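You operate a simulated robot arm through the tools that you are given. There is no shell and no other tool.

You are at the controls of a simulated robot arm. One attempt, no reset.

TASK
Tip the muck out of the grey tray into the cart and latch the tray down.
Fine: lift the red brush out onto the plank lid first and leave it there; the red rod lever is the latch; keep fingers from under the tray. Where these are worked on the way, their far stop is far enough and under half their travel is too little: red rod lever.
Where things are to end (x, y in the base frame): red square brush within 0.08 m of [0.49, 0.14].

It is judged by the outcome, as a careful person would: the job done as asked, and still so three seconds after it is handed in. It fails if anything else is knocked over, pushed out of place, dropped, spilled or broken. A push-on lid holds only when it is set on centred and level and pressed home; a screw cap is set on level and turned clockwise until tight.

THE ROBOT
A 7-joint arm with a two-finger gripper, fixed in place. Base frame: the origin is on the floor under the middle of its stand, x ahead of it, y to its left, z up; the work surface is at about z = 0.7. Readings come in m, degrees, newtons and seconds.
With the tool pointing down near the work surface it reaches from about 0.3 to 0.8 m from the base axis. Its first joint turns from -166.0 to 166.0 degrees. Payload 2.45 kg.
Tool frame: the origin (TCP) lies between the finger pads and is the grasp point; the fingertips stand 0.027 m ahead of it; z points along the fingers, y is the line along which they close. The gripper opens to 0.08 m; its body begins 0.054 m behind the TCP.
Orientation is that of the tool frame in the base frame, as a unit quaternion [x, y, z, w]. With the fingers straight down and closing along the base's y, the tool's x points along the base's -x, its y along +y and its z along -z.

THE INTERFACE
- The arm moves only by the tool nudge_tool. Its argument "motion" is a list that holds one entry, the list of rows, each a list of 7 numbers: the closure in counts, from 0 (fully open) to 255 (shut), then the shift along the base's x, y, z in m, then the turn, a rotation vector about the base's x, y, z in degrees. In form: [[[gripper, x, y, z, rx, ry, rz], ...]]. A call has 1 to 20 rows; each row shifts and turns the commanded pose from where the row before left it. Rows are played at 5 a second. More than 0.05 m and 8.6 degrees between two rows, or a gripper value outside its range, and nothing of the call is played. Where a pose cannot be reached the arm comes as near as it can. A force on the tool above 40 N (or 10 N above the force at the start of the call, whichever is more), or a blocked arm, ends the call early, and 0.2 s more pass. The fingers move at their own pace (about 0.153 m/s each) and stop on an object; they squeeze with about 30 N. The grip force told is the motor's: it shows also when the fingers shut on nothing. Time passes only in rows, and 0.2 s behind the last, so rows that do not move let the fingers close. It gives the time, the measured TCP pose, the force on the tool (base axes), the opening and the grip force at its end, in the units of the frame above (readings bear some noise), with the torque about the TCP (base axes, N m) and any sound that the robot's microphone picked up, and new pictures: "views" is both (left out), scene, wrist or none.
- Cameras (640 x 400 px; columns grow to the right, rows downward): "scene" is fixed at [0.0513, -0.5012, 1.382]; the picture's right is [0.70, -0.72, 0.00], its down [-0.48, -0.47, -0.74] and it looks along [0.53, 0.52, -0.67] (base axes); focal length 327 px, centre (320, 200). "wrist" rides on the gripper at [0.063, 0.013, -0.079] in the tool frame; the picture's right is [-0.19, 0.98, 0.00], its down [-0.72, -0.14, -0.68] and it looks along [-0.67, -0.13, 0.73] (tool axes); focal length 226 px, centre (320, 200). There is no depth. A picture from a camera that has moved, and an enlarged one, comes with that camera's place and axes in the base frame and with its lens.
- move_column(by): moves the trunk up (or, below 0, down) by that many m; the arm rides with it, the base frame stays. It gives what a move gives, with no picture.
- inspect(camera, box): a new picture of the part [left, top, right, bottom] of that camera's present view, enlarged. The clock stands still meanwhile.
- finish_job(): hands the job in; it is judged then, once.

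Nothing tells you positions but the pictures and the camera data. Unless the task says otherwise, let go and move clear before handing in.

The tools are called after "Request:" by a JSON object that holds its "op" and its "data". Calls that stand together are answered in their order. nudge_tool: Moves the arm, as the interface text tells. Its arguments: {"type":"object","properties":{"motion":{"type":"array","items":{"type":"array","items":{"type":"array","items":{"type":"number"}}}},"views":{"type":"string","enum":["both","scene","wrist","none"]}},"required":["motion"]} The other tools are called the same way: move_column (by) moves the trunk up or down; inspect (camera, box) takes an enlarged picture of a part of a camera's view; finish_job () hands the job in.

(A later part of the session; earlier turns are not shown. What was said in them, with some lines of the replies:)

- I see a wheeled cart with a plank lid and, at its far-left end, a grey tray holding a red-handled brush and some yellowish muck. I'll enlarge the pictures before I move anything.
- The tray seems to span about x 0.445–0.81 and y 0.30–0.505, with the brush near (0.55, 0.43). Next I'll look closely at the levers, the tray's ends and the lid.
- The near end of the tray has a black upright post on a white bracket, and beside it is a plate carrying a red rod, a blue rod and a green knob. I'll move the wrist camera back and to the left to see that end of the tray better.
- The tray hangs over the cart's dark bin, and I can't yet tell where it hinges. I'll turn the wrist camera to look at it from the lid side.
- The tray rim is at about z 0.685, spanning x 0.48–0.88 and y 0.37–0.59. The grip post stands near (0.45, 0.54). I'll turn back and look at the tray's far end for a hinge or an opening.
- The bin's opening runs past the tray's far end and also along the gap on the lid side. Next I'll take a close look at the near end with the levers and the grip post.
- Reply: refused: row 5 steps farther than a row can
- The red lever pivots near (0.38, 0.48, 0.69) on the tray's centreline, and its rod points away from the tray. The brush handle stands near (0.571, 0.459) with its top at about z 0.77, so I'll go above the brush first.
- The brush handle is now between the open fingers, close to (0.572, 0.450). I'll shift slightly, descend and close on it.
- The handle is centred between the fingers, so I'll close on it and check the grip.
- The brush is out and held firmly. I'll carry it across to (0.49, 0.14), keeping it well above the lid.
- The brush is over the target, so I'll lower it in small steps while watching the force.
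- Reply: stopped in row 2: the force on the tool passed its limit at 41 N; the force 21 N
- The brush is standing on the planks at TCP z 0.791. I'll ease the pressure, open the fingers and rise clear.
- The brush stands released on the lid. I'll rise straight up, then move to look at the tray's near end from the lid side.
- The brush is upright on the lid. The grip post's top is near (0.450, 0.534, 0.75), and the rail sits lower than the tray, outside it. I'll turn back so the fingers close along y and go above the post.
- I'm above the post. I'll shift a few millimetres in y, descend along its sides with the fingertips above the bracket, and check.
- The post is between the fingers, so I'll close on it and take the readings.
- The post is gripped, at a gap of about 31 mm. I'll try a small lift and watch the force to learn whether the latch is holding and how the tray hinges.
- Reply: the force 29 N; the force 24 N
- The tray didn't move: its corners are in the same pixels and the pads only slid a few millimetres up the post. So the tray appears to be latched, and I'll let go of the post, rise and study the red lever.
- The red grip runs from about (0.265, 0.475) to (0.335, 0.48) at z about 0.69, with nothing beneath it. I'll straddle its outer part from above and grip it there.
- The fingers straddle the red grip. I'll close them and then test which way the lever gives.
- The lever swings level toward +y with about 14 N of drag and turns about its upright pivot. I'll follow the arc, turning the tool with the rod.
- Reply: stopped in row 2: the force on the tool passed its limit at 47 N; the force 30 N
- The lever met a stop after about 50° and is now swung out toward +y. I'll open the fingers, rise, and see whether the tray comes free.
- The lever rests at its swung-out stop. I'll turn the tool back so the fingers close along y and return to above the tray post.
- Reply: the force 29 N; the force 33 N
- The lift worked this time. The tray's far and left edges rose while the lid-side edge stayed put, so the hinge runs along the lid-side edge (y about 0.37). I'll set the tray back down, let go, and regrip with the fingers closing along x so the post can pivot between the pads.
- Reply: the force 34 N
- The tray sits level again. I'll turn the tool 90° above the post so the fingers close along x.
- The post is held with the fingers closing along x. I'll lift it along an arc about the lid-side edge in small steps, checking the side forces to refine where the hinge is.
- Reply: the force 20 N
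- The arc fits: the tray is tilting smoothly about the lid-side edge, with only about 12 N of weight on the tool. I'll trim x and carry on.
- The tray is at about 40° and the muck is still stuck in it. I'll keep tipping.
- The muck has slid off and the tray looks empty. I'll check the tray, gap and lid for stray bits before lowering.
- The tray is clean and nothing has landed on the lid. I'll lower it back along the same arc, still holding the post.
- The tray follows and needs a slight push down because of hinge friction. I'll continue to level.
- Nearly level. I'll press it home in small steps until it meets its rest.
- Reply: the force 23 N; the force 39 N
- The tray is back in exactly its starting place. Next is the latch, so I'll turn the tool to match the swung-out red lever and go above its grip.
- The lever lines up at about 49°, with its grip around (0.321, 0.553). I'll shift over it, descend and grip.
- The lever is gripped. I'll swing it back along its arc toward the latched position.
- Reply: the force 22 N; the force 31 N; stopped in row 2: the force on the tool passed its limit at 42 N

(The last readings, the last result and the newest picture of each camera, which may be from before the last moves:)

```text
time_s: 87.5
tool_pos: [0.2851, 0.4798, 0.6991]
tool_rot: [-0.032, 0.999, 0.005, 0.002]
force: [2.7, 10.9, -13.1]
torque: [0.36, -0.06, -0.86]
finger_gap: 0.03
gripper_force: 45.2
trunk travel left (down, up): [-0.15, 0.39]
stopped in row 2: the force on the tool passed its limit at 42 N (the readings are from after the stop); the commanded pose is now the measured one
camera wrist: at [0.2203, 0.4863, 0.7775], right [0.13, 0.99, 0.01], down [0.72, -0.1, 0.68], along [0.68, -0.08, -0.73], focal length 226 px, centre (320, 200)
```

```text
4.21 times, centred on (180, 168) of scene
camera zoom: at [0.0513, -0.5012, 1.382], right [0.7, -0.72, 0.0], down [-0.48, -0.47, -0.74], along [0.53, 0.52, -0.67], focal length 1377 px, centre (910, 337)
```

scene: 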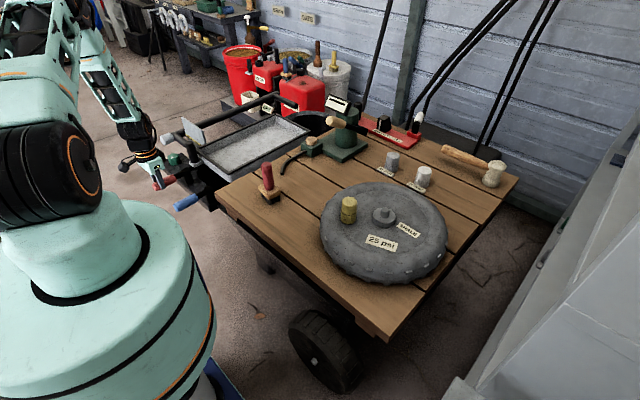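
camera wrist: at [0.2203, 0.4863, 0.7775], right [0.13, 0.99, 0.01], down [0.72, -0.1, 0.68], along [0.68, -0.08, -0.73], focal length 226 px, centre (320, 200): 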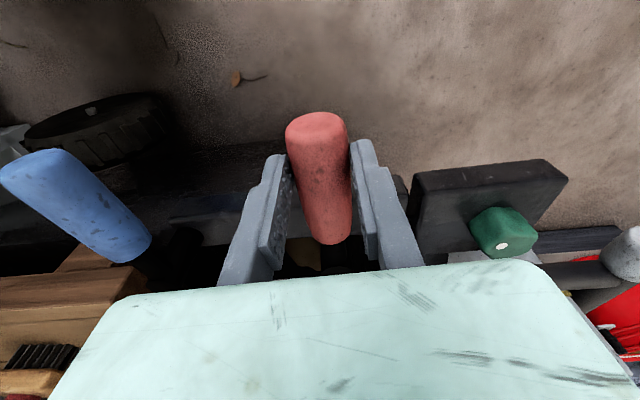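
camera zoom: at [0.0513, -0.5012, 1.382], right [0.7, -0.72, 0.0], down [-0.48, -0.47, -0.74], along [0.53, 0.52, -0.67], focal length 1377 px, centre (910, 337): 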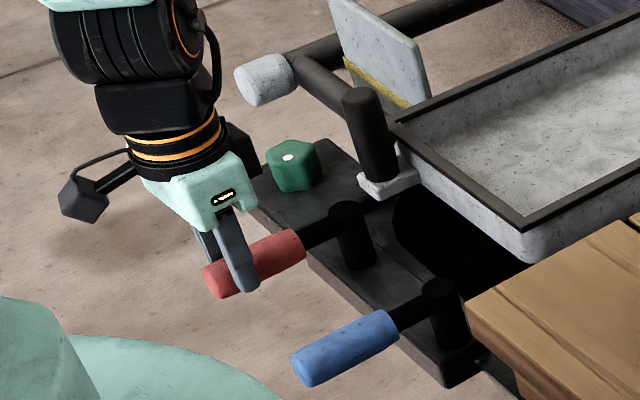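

The lever is back against its original stop: 27–42 N of push brings no more movement, and it lines up with its starting picture. I'll let go and rise clear.

Request:
{"op": "nudge_tool", "data": {"motion": [[[255, 0, 0, 0, 0, 0, -1.5], [0, 0, 0, 0, 0, 0, 0], [0, 0, 0, 0, 0, 0, 0], [0, 0, 0, 0.03, 0, 0, 0], [0, 0, 0, 0.04, 0, 0, 0], [0, 0, 0, 0.04, 0, 0, 0], [0, 0, 0, 0.04, 0, 0, 0], [0, 0, 0, 0, 0, 0, 0]]], "views": "both"}}

Request:
{"op": "inspect", "data": {"camera": "scene", "box": [130, 120, 230, 215]}}

```text
time_s: 89.3
tool_pos: [0.2869, 0.4756, 0.8517]
tool_rot: [-0.019, 1.0, 0.006, 0.003]
force: [0.3, 0.2, 0.0]
torque: [-0.02, -0.01, -0.04]
finger_gap: 0.0801
gripper_force: 0.1
trunk travel left (down, up): [-0.15, 0.39]
camera wrist: at [0.2211, 0.4845, 0.9307], right [0.16, 0.99, 0.01], down [0.72, -0.12, 0.68], along [0.68, -0.1, -0.73], focal length 226 px, centre (320, 200)
```

scene: 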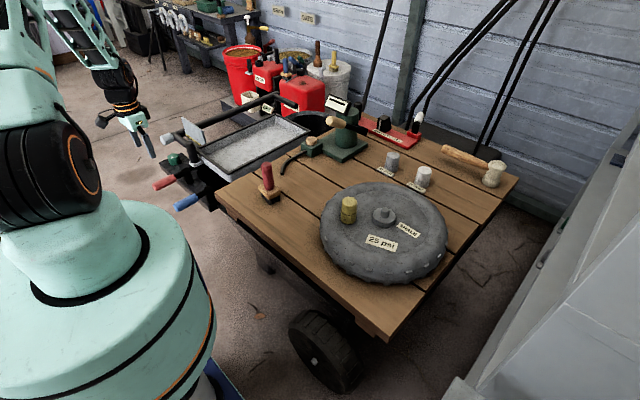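
wrist: 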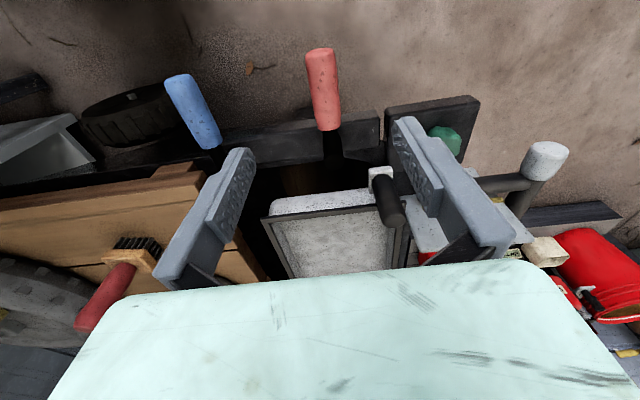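

```text
4.21 times, centred on (180, 168) of scene
camera zoom: at [0.0513, -0.5012, 1.382], right [0.7, -0.72, 0.0], down [-0.48, -0.47, -0.74], along [0.53, 0.52, -0.67], focal length 1377 px, centre (910, 337)
```

zoom: 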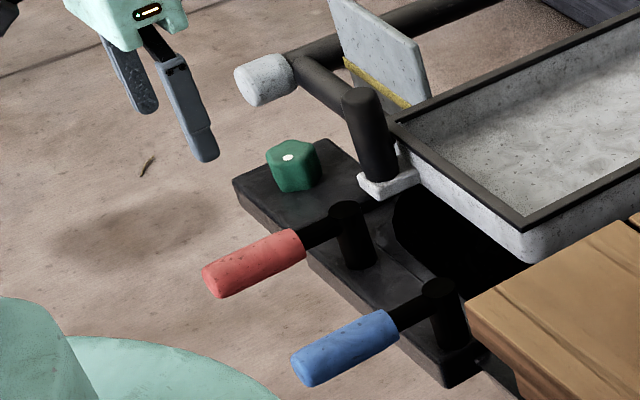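

The red lever is exactly where it began. As a check, I'll grip the post again and give a very small upward tug to see whether the tray is really held down.

Request:
{"op": "inspect", "data": {"camera": "wrist", "box": [220, 130, 420, 290]}}

Request:
{"op": "nudge_tool", "data": {"motion": [[[0, 0.03, 0.014, 0, -0.7, 0.34, -2.2], [0, 0.033, 0.014, 0, 0, 0, 0], [0, 0.033, 0.014, 0, 0, 0, 0], [0, 0.033, 0.014, 0, 0, 0, 0], [0, 0.034, 0.0145, 0, 0, 0, 0], [0, 0, 0, 0, 0, 0, 0]]], "views": "wrist"}}

```text
2.50 times, centred on (320, 210) of wrist
camera zoom: at [0.2211, 0.4845, 0.9307], right [0.16, 0.99, 0.01], down [0.72, -0.12, 0.68], along [0.68, -0.1, -0.73], focal length 565 px, centre (320, 175)
```

zoom: 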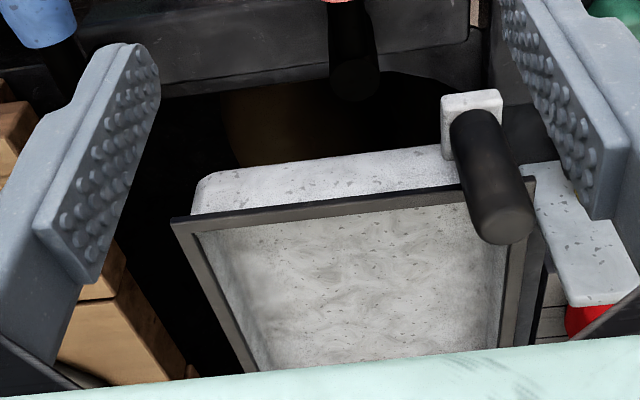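

```text
time_s: 90.7
tool_pos: [0.4493, 0.5501, 0.8471]
tool_rot: [0.001, 1.0, -0.001, -0.002]
force: [0.4, -0.8, -0.5]
torque: [0.01, 0.03, 0.03]
finger_gap: 0.0802
gripper_force: 0.1
trunk travel left (down, up): [-0.15, 0.39]
camera wrist: at [0.3848, 0.5621, 0.9271], right [0.19, 0.98, 0.0], down [0.72, -0.14, 0.68], along [0.67, -0.13, -0.73], focal length 226 px, centre (320, 200)
```

wrist: 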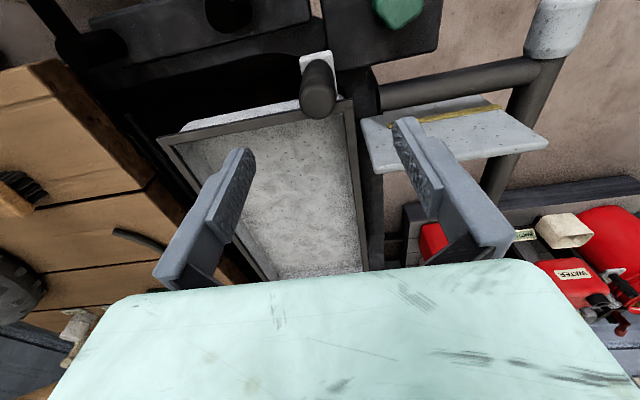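

Request:
{"op": "nudge_tool", "data": {"motion": [[[0, 0, -0.003, -0.03, 0, 0, 0], [0, 0, 0, -0.03, 0, 0, 0], [0, 0, 0, -0.03, 0, 0, 0], [0, 0, 0, -0.028, 0, 0, 0], [0, 0, 0, 0, 0, 0, 0], [255, 0, 0, 0, 0, 0, 0], [255, 0, 0, 0, 0, 0, 0], [255, 0, 0, 0, 0, 0, 0]]], "views": "none"}}

Request:
{"op": "nudge_tool", "data": {"motion": [[[255, 0, 0, 0.003, 0, 0, 0], [255, 0, 0, 0, 0, 0, 0]]], "views": "none"}}

Request:
{"op": "nudge_tool", "data": {"motion": [[[255, 0, 0, 0.004, 0, 0, 0], [255, 0, 0, 0, 0, 0, 0]]], "views": "wrist"}}

Request:
{"op": "inspect", "data": {"camera": "scene", "box": [145, 80, 325, 210]}}

```text
time_s: 92.5
tool_pos: [0.4472, 0.5469, 0.7299]
tool_rot: [0.0, 1.0, -0.001, 0.001]
force: [0.6, 10.6, -7.4]
torque: [1.37, -0.38, 0.03]
finger_gap: 0.0315
gripper_force: 44.7
trunk travel left (down, up): [-0.15, 0.39]
```

```text
time_s: 93.1
tool_pos: [0.447, 0.5465, 0.7302]
tool_rot: [-0.001, 1.0, -0.002, -0.002]
force: [-0.1, 15.1, -19.4]
torque: [1.45, -0.44, 0.01]
finger_gap: 0.0318
gripper_force: 45.3
trunk travel left (down, up): [-0.15, 0.39]
```

```text
time_s: 93.7
tool_pos: [0.4475, 0.548, 0.7358]
tool_rot: [-0.001, 1.0, -0.003, -0.001]
force: [-5.0, 13.8, -22.9]
torque: [1.32, 0.41, 0.09]
finger_gap: 0.0317
gripper_force: 44.5
trunk travel left (down, up): [-0.15, 0.39]
camera wrist: at [0.3833, 0.5586, 0.8143], right [0.19, 0.98, -0.01], down [0.72, -0.14, 0.68], along [0.67, -0.14, -0.73], focal length 226 px, centre (320, 200)
```

wrist: 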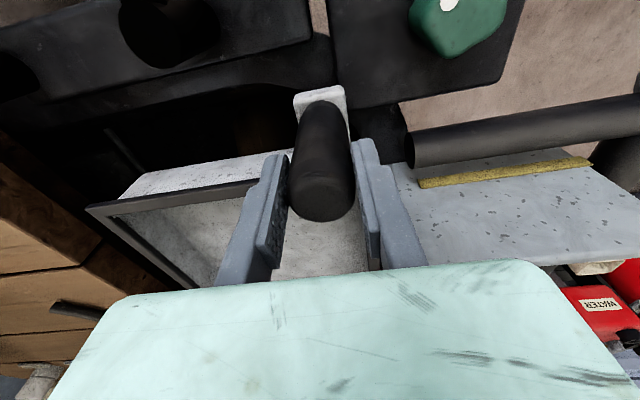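

```text
3.08 times, centred on (235, 145) of scene
camera zoom: at [0.0513, -0.5012, 1.382], right [0.7, -0.72, 0.0], down [-0.48, -0.47, -0.74], along [0.53, 0.52, -0.67], focal length 1006 px, centre (582, 369)
```

zoom: 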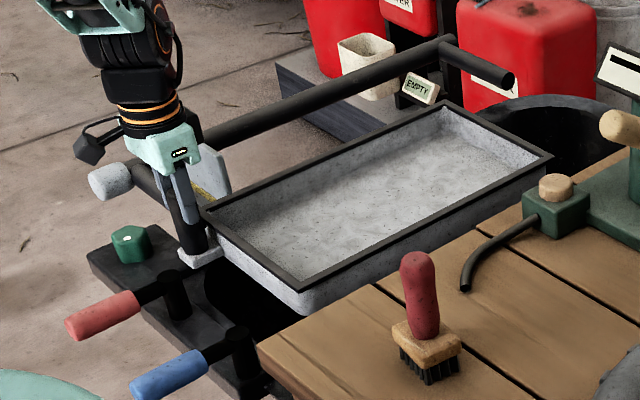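

The tug matches the first latched test: the pads slipped at about 23 N and the tray didn't move, so it is latched. I'll let go, rise and back well clear.

Request:
{"op": "nudge_tool", "data": {"motion": [[[255, 0, 0, -0.003, 0, 0, 0], [0, 0, 0.002, 0, 0, 0, 0], [0, 0, 0, 0, 0, 0, 0], [0, 0, 0, 0.03, 0, 0, 0], [0, 0, 0, 0.04, 0, 0, 0], [0, 0, 0, 0.04, 0, 0, 0], [0, 0, 0, 0.04, 0, 0, 0], [0, 0, 0, 0.04, 0, 0, 0], [0, -0.03, -0.02, 0.02, 0, 0, 0], [0, -0.03, -0.02, 0, 0, 0, 0], [0, -0.03, -0.02, 0, 0, 0, 0], [0, 0, 0, 0, 0, 0, 0], [0, 0, 0, 0, 0, 0, 0]]], "views": "both"}}

Request:
{"op": "inspect", "data": {"camera": "scene", "box": [145, 80, 325, 210]}}

Request:
{"op": "inspect", "data": {"camera": "scene", "box": [220, 90, 540, 310]}}

Request:
{"op": "inspect", "data": {"camera": "wrist", "box": [200, 0, 520, 220]}}

```text
time_s: 96.5
tool_pos: [0.3553, 0.4885, 0.9447]
tool_rot: [0.0, 1.0, -0.002, -0.001]
force: [-0.8, 1.0, 0.2]
torque: [0.01, 0.0, -0.02]
finger_gap: 0.0798
gripper_force: 0.1
trunk travel left (down, up): [-0.15, 0.39]
camera wrist: at [0.2919, 0.5005, 1.0242], right [0.19, 0.98, 0.0], down [0.72, -0.14, 0.68], along [0.67, -0.13, -0.73], focal length 226 px, centre (320, 200)
```

scene: 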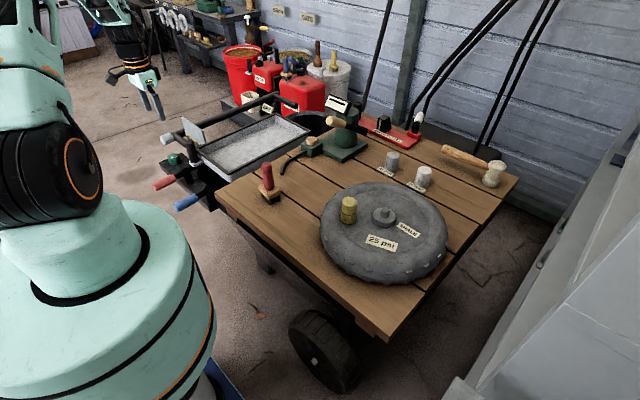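
wrist: 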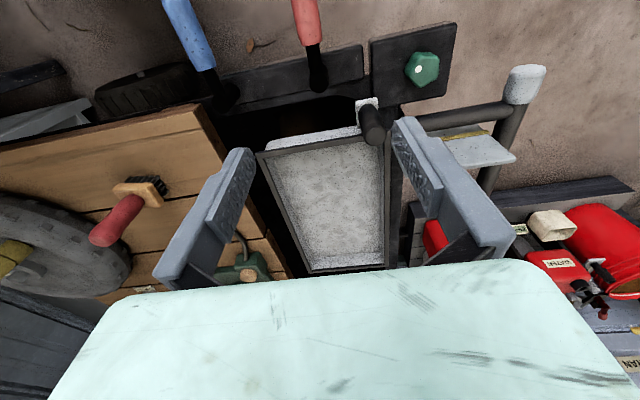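

```text
3.08 times, centred on (235, 145) of scene
camera zoom: at [0.0513, -0.5012, 1.382], right [0.7, -0.72, 0.0], down [-0.48, -0.47, -0.74], along [0.53, 0.52, -0.67], focal length 1006 px, centre (582, 369)
```

zoom: 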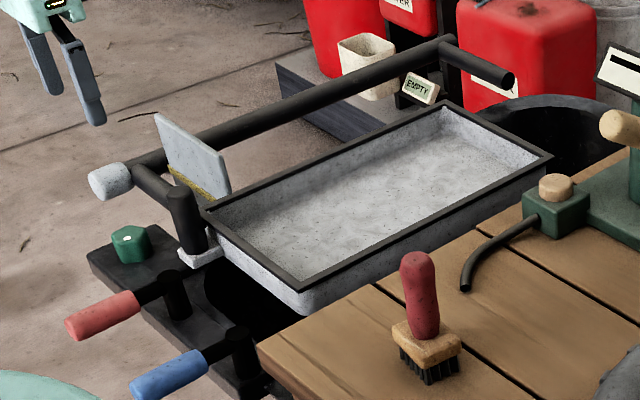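

```text
1.82 times, centred on (380, 200) of scene
camera zoom: at [0.0513, -0.5012, 1.382], right [0.7, -0.72, 0.0], down [-0.48, -0.47, -0.74], along [0.53, 0.52, -0.67], focal length 594 px, centre (211, 200)
```

zoom: 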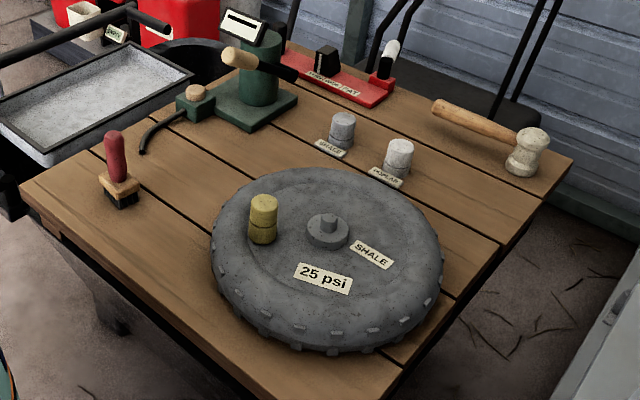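

```text
1.82 times, centred on (360, 110) of wrist
camera zoom: at [0.2919, 0.5005, 1.0242], right [0.19, 0.98, 0.0], down [0.72, -0.14, 0.68], along [0.67, -0.13, -0.73], focal length 411 px, centre (247, 364)
```

zoom: 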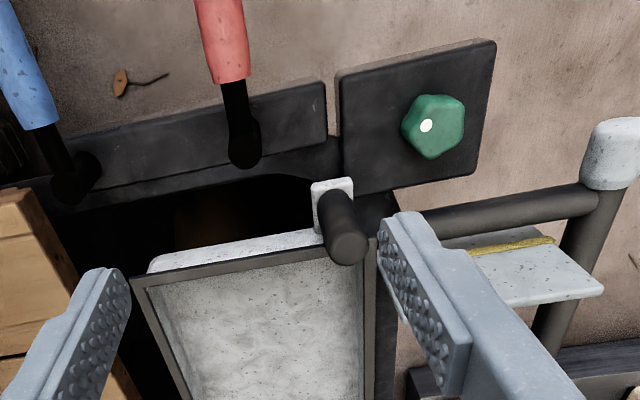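

The tray is empty, level and latched, with the red lever at its stop. A brownish heap shows in the dark bin below. The brush stands on the lid at about (0.49, 0.14), nothing else has been disturbed and the arm is clear, so I'm handing the job in.

Request:
{"op": "finish_job", "data": {}}

```text
The job is handed in.
```

The muck is tipped out of the grey tray into the cart, and the tray is back down and latched. I've handed the job in, but no verdict came back.

- **Brush:** I lifted it out first and left it standing upright on the plank lid, at about (0.49, 0.14).
- **Tray:** It was latched at the start. I swung the red rod lever about 50° to its far stop, then lifted the tray by its grip post; no fingers went under it. The muck slid off at about 45–50° of tilt. The tray looks empty, and a heap shows in the bin below.
- **Latch:** I lowered the tray to its starting place and swung the lever back against its original stop. A light upward pull of about 23 N did not move the tray, so it is held down.
- **Everything else:** The pictures show nothing spilled on the lid and nothing else moved. The arm had let go and moved clear before I handed in.
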